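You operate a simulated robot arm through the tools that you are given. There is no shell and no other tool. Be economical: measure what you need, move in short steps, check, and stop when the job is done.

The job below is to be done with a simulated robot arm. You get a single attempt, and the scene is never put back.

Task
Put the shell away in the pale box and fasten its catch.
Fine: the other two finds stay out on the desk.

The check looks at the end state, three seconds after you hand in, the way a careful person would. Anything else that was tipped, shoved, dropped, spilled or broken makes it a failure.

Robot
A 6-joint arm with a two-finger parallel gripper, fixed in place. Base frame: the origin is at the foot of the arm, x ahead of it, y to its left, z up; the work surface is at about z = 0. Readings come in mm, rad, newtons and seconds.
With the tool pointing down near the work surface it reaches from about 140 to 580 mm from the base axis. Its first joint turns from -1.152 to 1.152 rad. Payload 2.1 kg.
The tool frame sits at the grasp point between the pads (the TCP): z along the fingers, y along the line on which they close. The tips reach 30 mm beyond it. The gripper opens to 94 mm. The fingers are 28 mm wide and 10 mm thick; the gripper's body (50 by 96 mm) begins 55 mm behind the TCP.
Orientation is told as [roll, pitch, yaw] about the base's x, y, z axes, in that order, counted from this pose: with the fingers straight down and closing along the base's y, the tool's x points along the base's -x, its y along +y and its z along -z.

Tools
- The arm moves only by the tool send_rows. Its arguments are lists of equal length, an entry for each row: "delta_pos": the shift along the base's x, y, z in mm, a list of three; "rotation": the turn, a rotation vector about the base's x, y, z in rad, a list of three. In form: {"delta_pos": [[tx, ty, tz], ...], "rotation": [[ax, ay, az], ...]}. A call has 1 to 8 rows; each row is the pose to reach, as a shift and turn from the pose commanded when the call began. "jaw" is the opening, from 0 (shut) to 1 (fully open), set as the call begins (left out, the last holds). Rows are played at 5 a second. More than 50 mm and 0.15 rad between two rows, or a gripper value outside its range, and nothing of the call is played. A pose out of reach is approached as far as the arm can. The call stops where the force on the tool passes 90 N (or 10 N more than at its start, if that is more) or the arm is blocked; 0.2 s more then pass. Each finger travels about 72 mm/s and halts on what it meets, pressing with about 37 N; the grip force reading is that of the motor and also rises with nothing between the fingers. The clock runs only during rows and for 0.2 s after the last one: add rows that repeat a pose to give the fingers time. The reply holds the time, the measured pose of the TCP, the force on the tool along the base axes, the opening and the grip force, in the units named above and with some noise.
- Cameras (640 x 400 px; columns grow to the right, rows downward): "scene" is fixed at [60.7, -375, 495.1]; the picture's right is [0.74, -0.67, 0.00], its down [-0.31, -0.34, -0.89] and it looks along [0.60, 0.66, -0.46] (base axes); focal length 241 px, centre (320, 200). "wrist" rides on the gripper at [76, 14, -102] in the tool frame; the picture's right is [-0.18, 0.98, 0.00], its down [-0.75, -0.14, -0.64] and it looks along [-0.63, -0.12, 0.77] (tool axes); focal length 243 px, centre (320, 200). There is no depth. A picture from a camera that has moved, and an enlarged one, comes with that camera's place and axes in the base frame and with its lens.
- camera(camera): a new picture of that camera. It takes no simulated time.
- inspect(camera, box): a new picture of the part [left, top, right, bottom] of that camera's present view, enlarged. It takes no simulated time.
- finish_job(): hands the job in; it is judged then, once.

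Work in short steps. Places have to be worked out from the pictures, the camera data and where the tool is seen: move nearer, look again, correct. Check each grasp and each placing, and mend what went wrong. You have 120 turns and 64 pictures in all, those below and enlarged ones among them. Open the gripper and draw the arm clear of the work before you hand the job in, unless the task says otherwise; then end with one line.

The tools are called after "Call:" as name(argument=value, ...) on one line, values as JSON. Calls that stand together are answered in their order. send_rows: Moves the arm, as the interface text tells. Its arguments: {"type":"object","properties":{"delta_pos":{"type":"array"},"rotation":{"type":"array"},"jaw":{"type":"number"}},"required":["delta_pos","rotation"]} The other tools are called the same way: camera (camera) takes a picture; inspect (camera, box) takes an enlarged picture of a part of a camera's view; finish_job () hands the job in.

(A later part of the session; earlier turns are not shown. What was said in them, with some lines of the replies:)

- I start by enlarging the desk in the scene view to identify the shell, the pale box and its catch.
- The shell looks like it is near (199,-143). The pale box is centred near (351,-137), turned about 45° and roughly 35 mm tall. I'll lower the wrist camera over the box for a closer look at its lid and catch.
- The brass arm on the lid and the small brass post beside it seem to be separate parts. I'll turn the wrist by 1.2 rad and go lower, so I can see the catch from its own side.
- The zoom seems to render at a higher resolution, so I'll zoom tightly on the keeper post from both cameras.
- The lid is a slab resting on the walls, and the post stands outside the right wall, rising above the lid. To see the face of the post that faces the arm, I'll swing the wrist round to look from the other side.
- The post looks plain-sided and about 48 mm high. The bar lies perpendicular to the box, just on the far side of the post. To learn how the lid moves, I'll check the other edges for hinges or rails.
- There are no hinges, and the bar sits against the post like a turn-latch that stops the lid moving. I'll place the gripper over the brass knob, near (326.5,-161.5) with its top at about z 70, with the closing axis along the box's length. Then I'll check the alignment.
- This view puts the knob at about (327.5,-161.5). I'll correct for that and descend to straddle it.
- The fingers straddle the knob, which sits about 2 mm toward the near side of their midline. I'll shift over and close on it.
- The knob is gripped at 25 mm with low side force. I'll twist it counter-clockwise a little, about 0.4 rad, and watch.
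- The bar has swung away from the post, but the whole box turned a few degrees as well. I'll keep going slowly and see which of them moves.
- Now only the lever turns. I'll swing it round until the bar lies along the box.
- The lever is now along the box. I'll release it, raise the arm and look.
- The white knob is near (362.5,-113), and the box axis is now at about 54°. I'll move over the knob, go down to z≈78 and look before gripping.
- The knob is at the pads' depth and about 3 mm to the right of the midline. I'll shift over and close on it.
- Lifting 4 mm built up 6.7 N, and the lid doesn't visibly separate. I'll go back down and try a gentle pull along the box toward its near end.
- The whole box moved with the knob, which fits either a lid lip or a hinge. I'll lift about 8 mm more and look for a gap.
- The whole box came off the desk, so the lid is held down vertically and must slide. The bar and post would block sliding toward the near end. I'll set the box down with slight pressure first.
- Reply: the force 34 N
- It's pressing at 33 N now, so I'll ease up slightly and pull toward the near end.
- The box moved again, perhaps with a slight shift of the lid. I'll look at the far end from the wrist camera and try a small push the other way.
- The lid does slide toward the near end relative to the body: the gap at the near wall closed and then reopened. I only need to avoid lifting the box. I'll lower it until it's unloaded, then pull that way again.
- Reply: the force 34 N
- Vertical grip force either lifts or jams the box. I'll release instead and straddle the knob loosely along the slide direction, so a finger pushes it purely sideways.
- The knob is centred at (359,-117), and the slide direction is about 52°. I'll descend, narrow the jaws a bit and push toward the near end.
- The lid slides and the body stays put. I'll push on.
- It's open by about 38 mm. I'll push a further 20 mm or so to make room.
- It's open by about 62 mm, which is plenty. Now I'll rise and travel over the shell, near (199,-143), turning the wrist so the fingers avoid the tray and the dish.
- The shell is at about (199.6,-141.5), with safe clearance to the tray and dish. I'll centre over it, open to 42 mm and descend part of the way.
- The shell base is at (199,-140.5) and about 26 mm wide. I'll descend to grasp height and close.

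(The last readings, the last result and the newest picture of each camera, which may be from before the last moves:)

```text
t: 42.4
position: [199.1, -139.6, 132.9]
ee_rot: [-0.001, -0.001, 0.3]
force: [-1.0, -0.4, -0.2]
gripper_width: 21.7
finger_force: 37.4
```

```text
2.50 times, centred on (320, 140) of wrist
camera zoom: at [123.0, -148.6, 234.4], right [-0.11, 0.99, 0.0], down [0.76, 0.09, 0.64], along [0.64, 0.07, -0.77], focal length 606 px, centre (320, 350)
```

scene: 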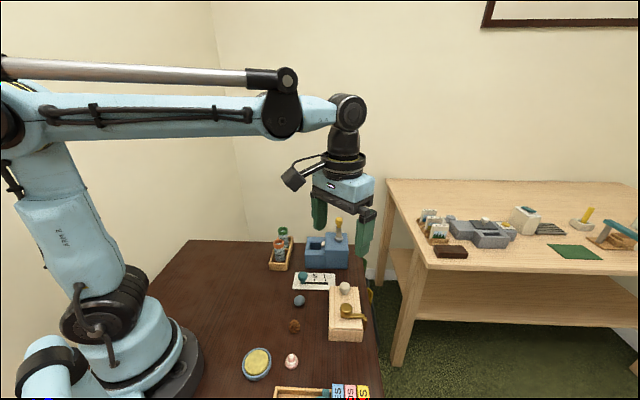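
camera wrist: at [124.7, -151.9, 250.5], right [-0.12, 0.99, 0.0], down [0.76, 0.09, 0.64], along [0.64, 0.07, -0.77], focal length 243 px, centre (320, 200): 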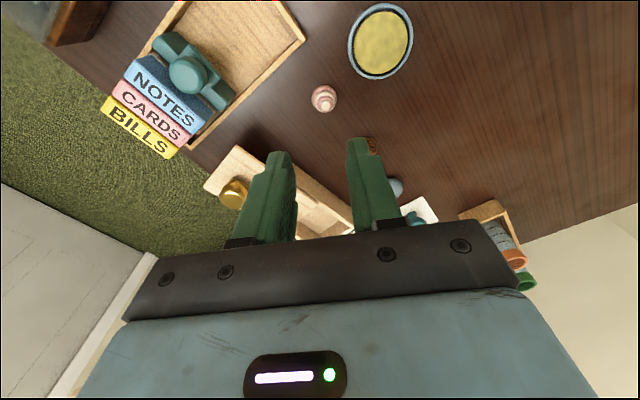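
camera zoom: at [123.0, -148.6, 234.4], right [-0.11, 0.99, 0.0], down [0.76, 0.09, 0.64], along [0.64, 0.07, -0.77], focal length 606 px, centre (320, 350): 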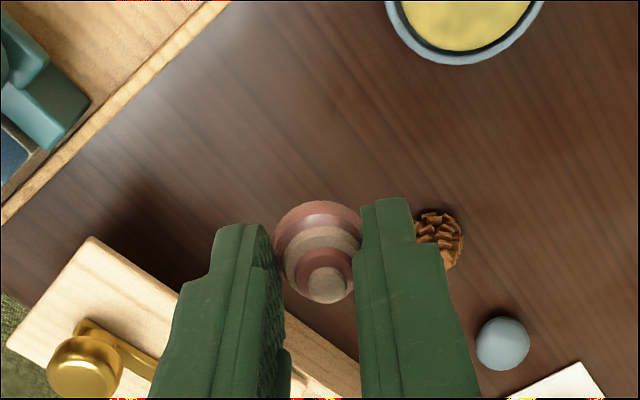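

The shell is firmly held. I'll carry it high over the box's open end, near (353,-124), turning to align with the box.

Call:
send_rows(delta_pos=[[20, 2, 5], [45, 5, 8], [70, 8, 8], [95, 10, 8], [120, 13, 8], [140, 15, 8], [154, 16, 8], [154, 16, 8]], rotation=[[0, 0, 0.1], [0, 0, 0.2], [0, 0, 0.3], [0, 0, 0.4], [0, 0, 0.5], [0, 0, 0.6], [0, 0, 0.62], [0, 0, 0.62]])

Call:
camera(camera="wrist")

Call:
inspect(camera="scene", box=[302, 270, 392, 350])

```text
t: 44.2
position: [354.0, -123.4, 139.9]
ee_rot: [0.002, 0.001, 0.918]
force: [0.2, 0.2, -0.2]
gripper_width: 21.4
finger_force: 36.4
```

```text
22 pictures are left
camera wrist: at [297.3, -175.6, 242.8], right [-0.67, 0.74, 0.0], down [0.57, 0.51, 0.64], along [0.48, 0.43, -0.77], focal length 243 px, centre (320, 200)
```

wrist: 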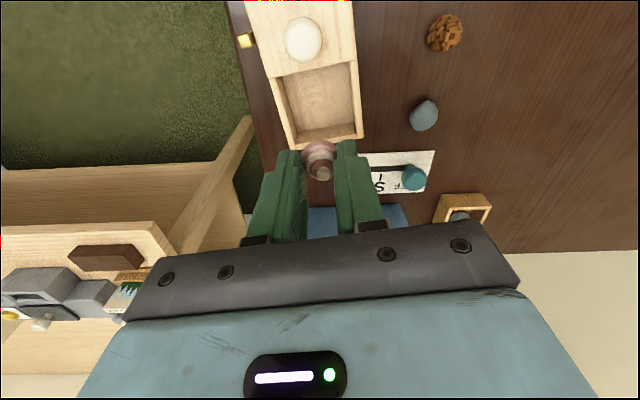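

```text
5.00 times, centred on (347, 310) of scene
camera zoom: at [60.7, -375.0, 495.1], right [0.74, -0.67, 0.0], down [-0.31, -0.34, -0.89], along [0.6, 0.66, -0.46], focal length 1203 px, centre (185, -350)
```

zoom: 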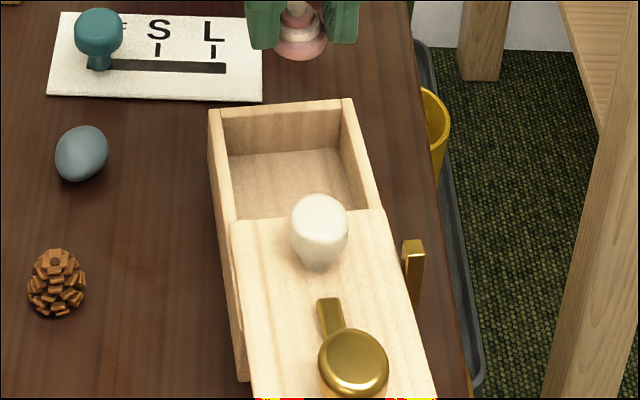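

The opening measures about 48 × 57 mm, centred near (347,-132). I'll move there, lower until the shell is just above the rim and check.

Call:
send_rows(delta_pos=[[-4, -5, -5], [-7, -9, -15], [-7, -9, -35], [-7, -9, -53], [-7, -9, -53]], rotation=[[0, 0, 0], [0, 0, 0], [0, 0, 0], [0, 0, 0], [0, 0, 0]])

Call:
inspect(camera="wrist", box=[220, 60, 420, 220])

Call:
inspect(camera="scene", box=[302, 270, 392, 350])

```text
t: 45.4
position: [344.6, -131.8, 86.0]
ee_rot: [0.0, -0.001, 0.919]
force: [0.8, -0.4, -0.7]
gripper_width: 21.6
finger_force: 36.8
```

```text
2.50 times, centred on (320, 140) of wrist
camera zoom: at [288.1, -184.5, 188.6], right [-0.67, 0.74, 0.0], down [0.57, 0.51, 0.64], along [0.48, 0.43, -0.77], focal length 606 px, centre (320, 350)
```

zoom: 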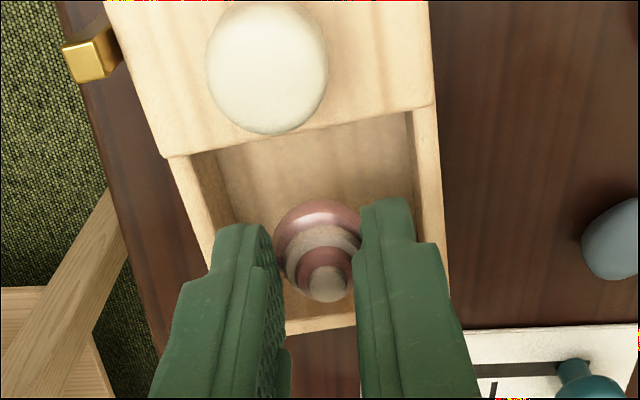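

```text
5.00 times, centred on (347, 310) of scene
camera zoom: at [60.7, -375.0, 495.1], right [0.74, -0.67, 0.0], down [-0.31, -0.34, -0.89], along [0.6, 0.66, -0.46], focal length 1203 px, centre (185, -350)
```

zoom: 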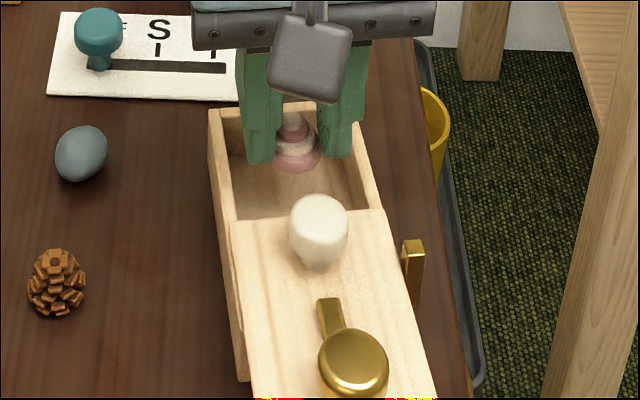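

It's well aligned. After a 3 mm trim I'll lower it into the box until it touches the floor.

Call:
send_rows(delta_pos=[[3, 0.5, 0], [3, 0.5, -14], [3, 0.5, -28], [3, 0.5, -38], [3, 0.5, -38]], rotation=[[0, 0, 0], [0, 0, 0], [0, 0, 0], [0, 0, 0], [0, 0, 0]])

Call:
send_rows(delta_pos=[[0, 0, -1.5], [0, 0, -3], [0, 0, -4], [0, 0, -4]], rotation=[[0, 0, 0], [0, 0, 0], [0, 0, 0], [0, 0, 0]])

```text
t: 46.6
position: [349.1, -130.3, 47.9]
ee_rot: [0.0, 0.0, 0.92]
force: [0.1, 0.4, -0.4]
gripper_width: 21.4
finger_force: 37.1
```

```text
t: 47.6
position: [348.6, -132.8, 45.4]
ee_rot: [0.0, -0.001, 0.921]
force: [-1.0, 1.9, 45.4]
gripper_width: 21.2
finger_force: 37.1
```

The shell is on the floor. I'll ease up 1.5 mm, open modestly to 31 mm inside the box, then withdraw.

Call:
send_rows(delta_pos=[[0, 0, 1.5], [0, 0, 1.5]], rotation=[[0, 0, 0], [0, 0, 0]])

Call:
send_rows(delta_pos=[[0, 0, 0], [0, 0, 0], [0, 0, 5], [0, 0, 15], [0, 0, 35], [0, 0, 60], [0, 0, 80], [0, 0, 80]], rotation=[[0, 0, 0], [0, 0, 0], [0, 0, 0], [0, 0, 0], [0, 0, 0], [0, 0, 0], [0, 0, 0], [0, 0, 0]], jaw=0.32)

Call:
camera(camera="wrist")

Call:
inspect(camera="scene", box=[302, 270, 392, 350])

```text
t: 48.2
position: [347.6, -132.2, 45.2]
ee_rot: [0.0, -0.001, 0.92]
force: [0.5, 0.4, 0.4]
gripper_width: 21.4
finger_force: 37.0
```

```text
t: 50.0
position: [349.2, -130.1, 127.6]
ee_rot: [0.0, 0.002, 0.92]
force: [-1.2, -0.1, 0.2]
gripper_width: 30.0
finger_force: 0.1
```

```text
18 pictures are left
camera wrist: at [291.7, -182.9, 230.2], right [-0.67, 0.74, 0.0], down [0.57, 0.51, 0.64], along [0.48, 0.43, -0.77], focal length 243 px, centre (320, 200)
```

wrist: 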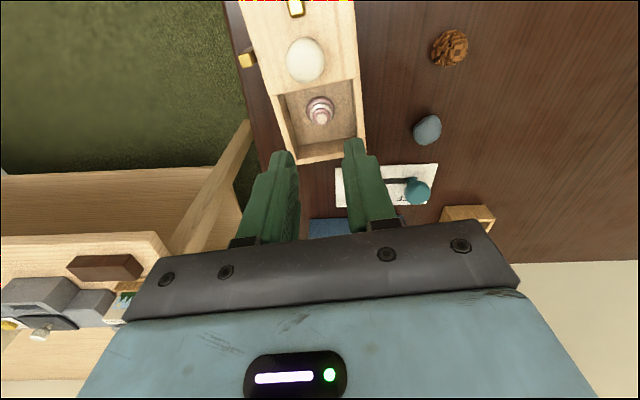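

```text
5.00 times, centred on (347, 310) of scene
camera zoom: at [60.7, -375.0, 495.1], right [0.74, -0.67, 0.0], down [-0.31, -0.34, -0.89], along [0.6, 0.66, -0.46], focal length 1203 px, centre (185, -350)
```

zoom: 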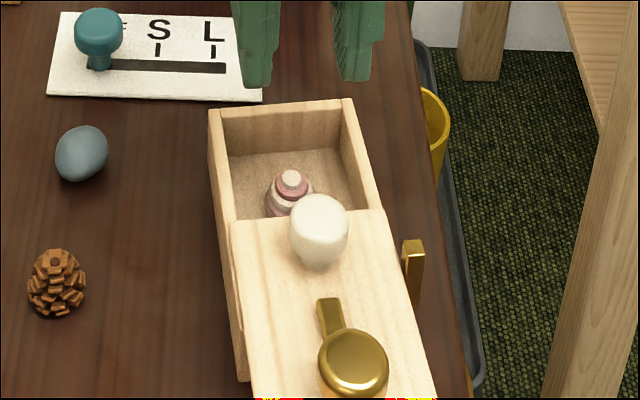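

The shell stands upright inside the box. Next I'll go to the white knob, near (319,-168), with the jaws turned along the slide direction, to push the lid shut.

Call:
send_rows(delta_pos=[[-5, -6, 0], [-10, -12, 0], [-15, -18, 0], [-20, -24, 0], [-25, -31, 0], [-30, -37, 0], [-30, -37, 0], [-30, -37, 0]], rotation=[[0, 0, -0.14], [0, 0, -0.28], [0, 0, -0.42], [0, 0, -0.56], [0, 0, -0.7], [0, 0, -0.84], [0, 0, -0.98], [0, 0, -1.12]], jaw=0.5)

Call:
send_rows(delta_pos=[[0, 0, 0], [0, 0, 0], [0, 0, 0], [0, 0, 0], [0, 0, 0]], rotation=[[0, 0, -0.14], [0, 0, -0.28], [0, 0, -0.42], [0, 0, -0.43], [0, 0, -0.43]])

Call:
inspect(camera="wrist", box=[200, 60, 440, 220])

```text
t: 51.8
position: [317.5, -168.8, 126.5]
ee_rot: [0.001, -0.002, -0.204]
force: [-0.3, 1.0, 0.3]
gripper_width: 46.6
finger_force: 0.1
```

```text
t: 53.0
position: [317.8, -170.3, 126.7]
ee_rot: [0.0, -0.001, -0.632]
force: [0.1, 0.5, -1.1]
gripper_width: 47.0
finger_force: 0.0
```

```text
2.50 times, centred on (320, 140) of wrist
camera zoom: at [265.7, -112.8, 228.9], right [0.73, 0.68, 0.0], down [0.52, -0.56, 0.64], along [0.44, -0.47, -0.77], focal length 606 px, centre (320, 350)
```

zoom: 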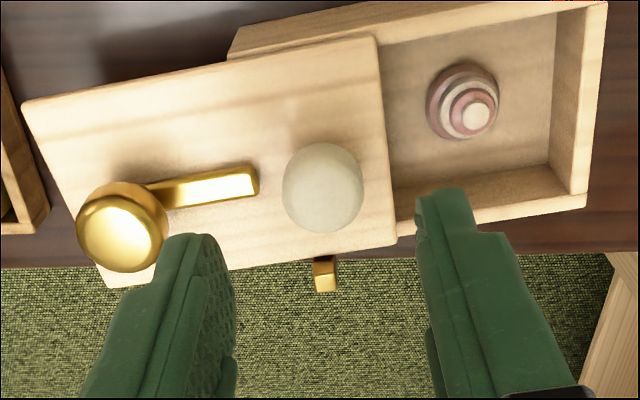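

The knob is at (320.4,-169.7). I'll centre, descend and push the lid toward closed.

Call:
send_rows(delta_pos=[[2, 0.5, -15], [2, 0.5, -30], [2, 0.5, -44.5], [2, 0.5, -44.5]], rotation=[[0, 0, 0], [0, 0, 0], [0, 0, 0], [0, 0, 0]])

Call:
send_rows(delta_pos=[[0, 0, 0], [4, 5, 0], [8, 10.2, 0], [12, 15.4, 0], [16, 20.6, 0], [20, 25.7, 0], [24, 30.9, 0], [24, 30.9, 0]], rotation=[[0, 0, 0], [0, 0, 0], [0, 0, 0], [0, 0, 0], [0, 0, 0], [0, 0, 0], [0, 0, 0], [0, 0, 0]], jaw=0.36)

Call:
inspect(camera="scene", box=[302, 280, 392, 360])

```text
t: 54.0
position: [319.8, -169.5, 81.4]
ee_rot: [0.001, 0.002, -0.629]
force: [-0.1, 0.1, -0.5]
gripper_width: 47.0
finger_force: 0.0
```

```text
t: 55.8
position: [344.6, -137.6, 81.6]
ee_rot: [0.0, 0.001, -0.631]
force: [0.2, -0.6, 0.0]
gripper_width: 33.9
finger_force: 0.3
```

```text
5.00 times, centred on (347, 320) of scene
camera zoom: at [60.7, -375.0, 495.1], right [0.74, -0.67, 0.0], down [-0.31, -0.34, -0.89], along [0.6, 0.66, -0.46], focal length 1203 px, centre (185, -400)
```

zoom: 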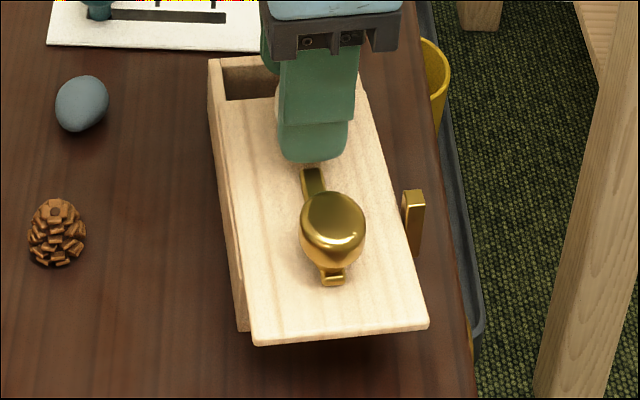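

The shell isn't obstructing the lid. I'll push the remaining ~29 mm.

Call:
send_rows(delta_pos=[[4, 5.2, 0], [8, 10.3, 0], [12, 15.4, 0], [15, 19.3, 0], [16.5, 21.2, 0], [17.5, 22.5, 0], [17.5, 22.5, 0]], rotation=[[0, 0, 0], [0, 0, 0], [0, 0, 0], [0, 0, 0], [0, 0, 0], [0, 0, 0], [0, 0, 0]])

Call:
inspect(camera="scene", box=[302, 270, 392, 350])

```text
t: 57.4
position: [361.7, -116.2, 83.1]
ee_rot: [0.0, 0.001, -0.629]
force: [0.0, -0.2, -0.2]
gripper_width: 34.1
finger_force: 0.5
```

```text
5.00 times, centred on (347, 310) of scene
camera zoom: at [60.7, -375.0, 495.1], right [0.74, -0.67, 0.0], down [-0.31, -0.34, -0.89], along [0.6, 0.66, -0.46], focal length 1203 px, centre (185, -350)
```

zoom: 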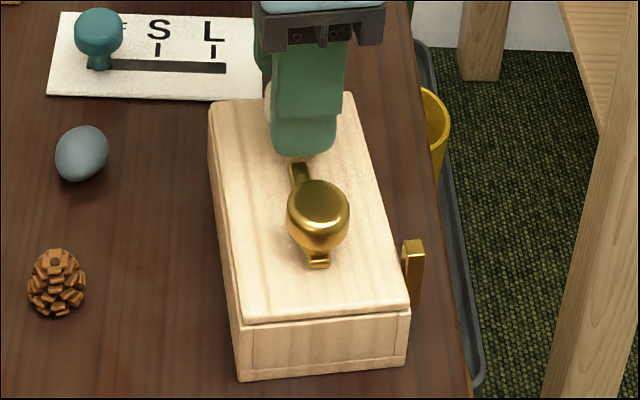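

It's almost shut. I'll nudge it a little further to make sure it's against its stop.

Call:
send_rows(delta_pos=[[0.6, 0.8, 0], [1.2, 1.6, 0], [1.8, 2.3, 0], [1.8, 2.3, 0]], rotation=[[0, 0, 0], [0, 0, 0], [0, 0, 0], [0, 0, 0]])

Call:
inspect(camera="scene", box=[302, 270, 392, 350])

```text
t: 58.4
position: [364.0, -112.6, 81.5]
ee_rot: [0.0, 0.001, -0.631]
force: [-2.7, -2.1, 1.9]
gripper_width: 35.7
finger_force: 1.3
```

```text
5.00 times, centred on (347, 310) of scene
camera zoom: at [60.6, -375.0, 495.1], right [0.74, -0.67, 0.0], down [-0.31, -0.34, -0.89], along [0.6, 0.66, -0.46], focal length 1203 px, centre (185, -350)
```

zoom: 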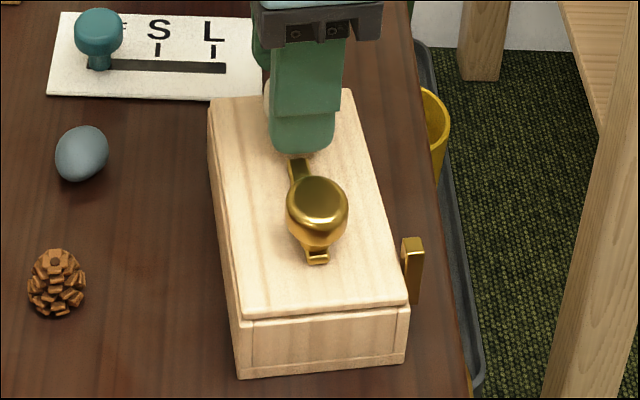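

The lid is at its stop, with 3 N of resistance. I'll back off, rise and go over to the brass knob, near (321.3,-165.3), with yaw about +0.74.

Call:
send_rows(delta_pos=[[-2, -2.5, 0], [-2, -2.5, 0], [-2, -2.5, 22], [-2, -2.5, 44], [-10, -12, 44], [-18, -22, 44], [-26, -32, 44], [-34, -42, 44]], rotation=[[0, 0, 0], [0, 0, 0], [0, 0, 0], [0, 0, 0.14], [0, 0, 0.28], [0, 0, 0.42], [0, 0, 0.56], [0, 0, 0.7]], jaw=0.5)

Call:
send_rows(delta_pos=[[-5, -6, 0], [-8.7, -10.7, 0], [-8.7, -10.7, 0], [-8.7, -10.7, 0], [-8.7, -10.7, 0], [-8.7, -10.7, 0]], rotation=[[0, 0, 0.14], [0, 0, 0.28], [0, 0, 0.42], [0, 0, 0.56], [0, 0, 0.67], [0, 0, 0.67]])

Call:
inspect(camera="wrist", box=[220, 60, 420, 220])

```text
t: 60.2
position: [329.4, -154.7, 124.7]
ee_rot: [-0.001, 0.0, 0.072]
force: [0.6, 0.3, -0.7]
gripper_width: 47.0
finger_force: 0.1
```

```text
t: 61.6
position: [320.1, -165.7, 126.2]
ee_rot: [-0.001, 0.001, 0.74]
force: [-0.1, 0.3, -0.2]
gripper_width: 46.7
finger_force: 0.0
```

```text
2.50 times, centred on (320, 140) of wrist
camera zoom: at [255.8, -206.1, 228.6], right [-0.53, 0.85, 0.0], down [0.65, 0.4, 0.64], along [0.55, 0.34, -0.77], focal length 606 px, centre (320, 350)
```

zoom: 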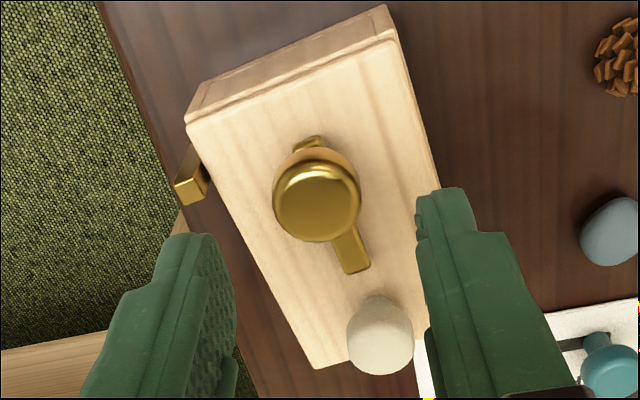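

The knob is about 2 mm further out than my TCP. I'll correct, descend and grip.

Call:
send_rows(delta_pos=[[1.8, 0.8, -15], [1.8, 0.8, -30], [1.8, 0.8, -45], [1.8, 0.8, -45]], rotation=[[0, 0, 0], [0, 0, 0], [0, 0, 0], [0, 0, 0]])

Call:
send_rows(delta_pos=[[0, 0, 0], [0, 0, 0], [0, 0, 0], [0, 0, 0]], rotation=[[0, 0, 0], [0, 0, 0], [0, 0, 0], [0, 0, 0]], jaw=0.1)

Call:
send_rows(delta_pos=[[0, 0, 0], [0, 0, 0], [0, 0, 0], [0, 0, 0], [0, 0, 0], [0, 0, 0], [0, 0, 0], [0, 0, 0]], rotation=[[0, 0, -0.12], [0, 0, -0.24], [0, 0, -0.36], [0, 0, -0.48], [0, 0, -0.6], [0, 0, -0.72], [0, 0, -0.84], [0, 0, -0.96]])

Call:
inspect(camera="scene", box=[302, 270, 392, 350])

```text
t: 62.6
position: [321.4, -164.8, 81.0]
ee_rot: [0.001, 0.0, 0.739]
force: [0.7, -0.7, 0.5]
gripper_width: 47.0
finger_force: 0.1
```

```text
t: 63.6
position: [321.2, -164.4, 80.9]
ee_rot: [0.0, 0.0, 0.741]
force: [1.1, -1.8, 0.2]
gripper_width: 24.8
finger_force: 36.7
```

```text
t: 65.4
position: [322.6, -165.8, 80.3]
ee_rot: [0.001, 0.002, -0.223]
force: [-0.1, 0.2, 0.6]
gripper_width: 24.4
finger_force: 36.6
```

```text
5.00 times, centred on (347, 310) of scene
camera zoom: at [60.7, -375.0, 495.0], right [0.74, -0.67, 0.0], down [-0.31, -0.34, -0.89], along [0.6, 0.66, -0.46], focal length 1203 px, centre (185, -350)
```

zoom: 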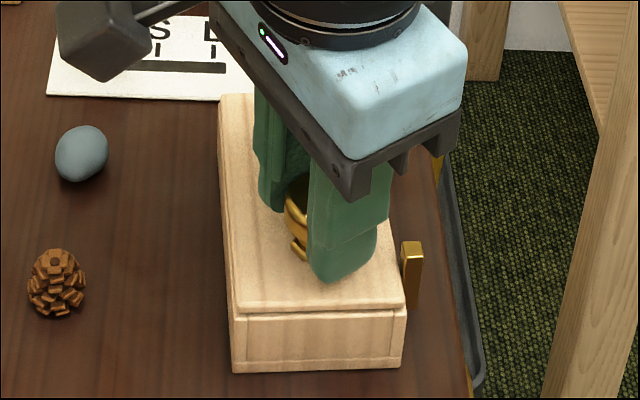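

The lever is following, with only a few degrees of box turn. I'll continue toward the post.

Call:
send_rows(delta_pos=[[0, 0, 0], [0, 0, 0], [0, 0, 0], [0, 0, 0], [0, 0, 0], [0, 0, 0]], rotation=[[0, 0, -0.08], [0, 0, -0.16], [0, 0, -0.24], [0, 0, -0.32], [0, 0, -0.4], [0, 0, -0.4]])

Call:
inspect(camera="scene", box=[302, 270, 392, 350])

```text
t: 66.8
position: [323.0, -164.8, 82.6]
ee_rot: [0.0, 0.001, -0.622]
force: [0.4, -0.9, -0.6]
gripper_width: 24.5
finger_force: 36.8
```

```text
5.00 times, centred on (347, 310) of scene
camera zoom: at [60.7, -375.0, 495.0], right [0.74, -0.67, 0.0], down [-0.31, -0.34, -0.89], along [0.6, 0.66, -0.46], focal length 1203 px, centre (185, -350)
```

zoom: 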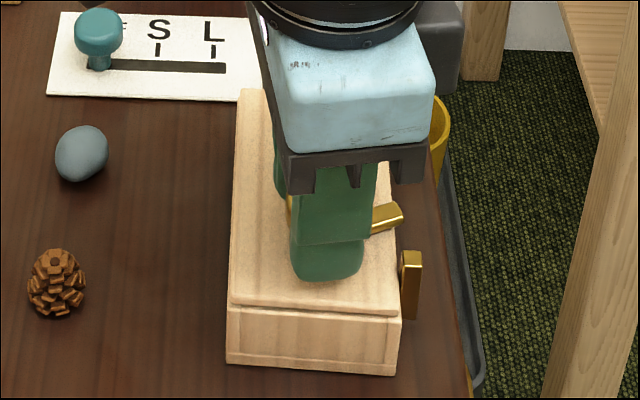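

The bar is still about 15° short and the box is turning along. I'll press down slightly to hold the box, and keep turning.

Call:
send_rows(delta_pos=[[0, 0, -1], [0, 0, -2], [0, 0, -2], [0, 0, -2], [0, 0, -2], [0, 0, -2], [0, 0, -2]], rotation=[[0, 0, 0], [0, 0, 0], [0, 0, -0.08], [0, 0, -0.16], [0, 0, -0.24], [0, 0, -0.32], [0, 0, -0.32]])

Call:
inspect(camera="scene", box=[302, 270, 392, 350])

```text
t: 68.4
position: [323.2, -165.3, 80.4]
ee_rot: [0.0, 0.0, -0.943]
force: [0.4, -4.2, 25.3]
gripper_width: 24.4
finger_force: 37.0
```

```text
5.00 times, centred on (347, 310) of scene
camera zoom: at [60.6, -374.9, 495.1], right [0.74, -0.67, 0.0], down [-0.31, -0.34, -0.89], along [0.6, 0.66, -0.46], focal length 1203 px, centre (185, -350)
```

zoom: 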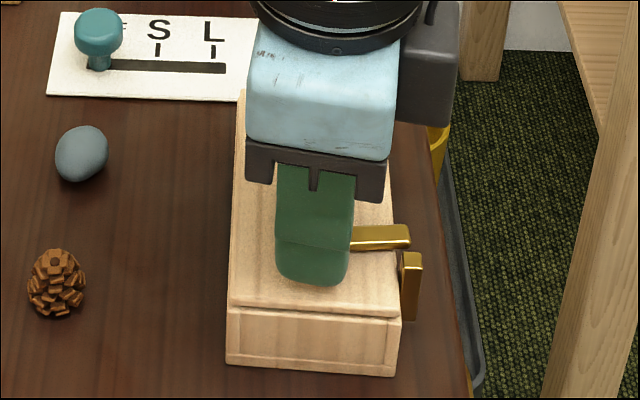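

Pressing held the box in place. The bar is nearly at the post, with several degrees left, so I'll turn a bit more to seat it.

Call:
send_rows(delta_pos=[[0, 0, 0], [0, 0, 0], [0, 0, 0], [0, 0, 0]], rotation=[[0, 0, -0.06], [0, 0, -0.12], [0, 0, -0.17], [0, 0, -0.17]])

Call:
inspect(camera="scene", box=[332, 298, 396, 338])

```text
t: 69.4
position: [322.7, -167.1, 78.5]
ee_rot: [0.002, -0.001, -1.11]
force: [1.5, -1.3, 6.3]
gripper_width: 24.3
finger_force: 37.3
```

```text
10.00 times, centred on (364, 318) of scene
camera zoom: at [60.6, -375.0, 495.1], right [0.74, -0.67, 0.0], down [-0.31, -0.34, -0.89], along [0.6, 0.66, -0.46], focal length 2406 px, centre (-120, -980)
```

zoom: 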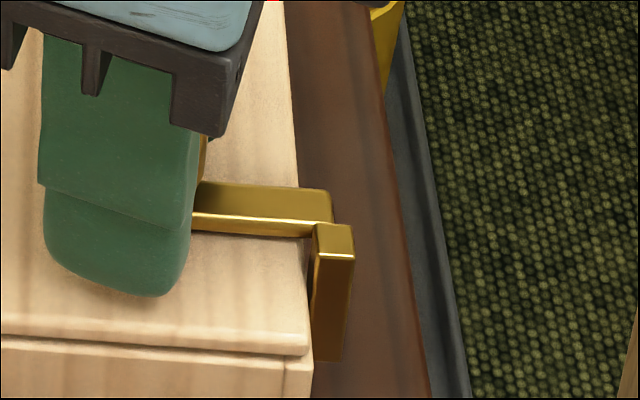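

It now matches the original fastened position, with the bar against the post. I'll release, rise clear and verify.

Call:
send_rows(delta_pos=[[0, 0, 0.5], [0, 0, 0.5], [0, 0, 20], [0, 0, 45], [0, 0, 70], [0, 0, 70]], rotation=[[0, 0, 0], [0, 0, 0], [0, 0, 0], [0, 0, 0], [0, 0, 0], [0, 0, 0]], jaw=0.5)

Call:
send_rows(delta_pos=[[-10, 20, 40], [-20, 40, 80], [-25, 60, 110], [-30, 80, 130], [-30, 80, 130]], rotation=[[0, 0, 0.14], [0, 0, 0.28], [0, 0, 0.42], [0, 0, 0.56], [0, 0, 0.7]])

Call:
inspect(camera="scene", box=[312, 270, 392, 350])

Call:
camera(camera="scene")

```text
t: 70.8
position: [323.3, -166.3, 149.2]
ee_rot: [-0.001, 0.002, -1.112]
force: [0.9, 0.0, -0.5]
gripper_width: 47.2
finger_force: 0.0
```

```text
t: 72.0
position: [292.5, -84.6, 278.4]
ee_rot: [0.0, 0.0, -0.409]
force: [0.0, 0.0, -0.6]
gripper_width: 47.2
finger_force: 0.1
```

```text
5.00 times, centred on (352, 310) of scene
camera zoom: at [60.7, -375.0, 495.1], right [0.74, -0.67, 0.0], down [-0.31, -0.34, -0.89], along [0.6, 0.66, -0.46], focal length 1203 px, centre (160, -350)
```

zoom: 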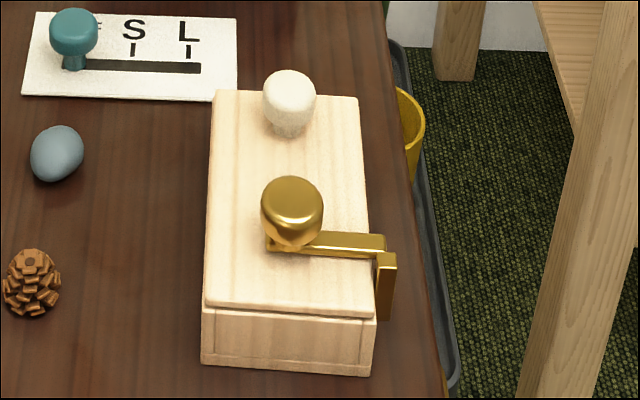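

```text
6 pictures are left
```

scene: 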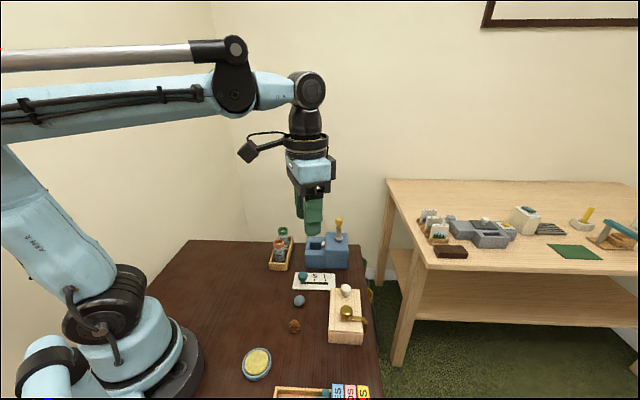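

The lid is shut with the shell inside, and the bar is back at the post as it was at the start. Everything else is undisturbed and the arm is clear, so I'm handing in.

Call:
finish_job()

```text
The job is handed in.
```

The shell is in the pale box with the lid shut and the catch fastened; the other two finds are still out on the desk, and the box ended within a few millimetres of where it started.
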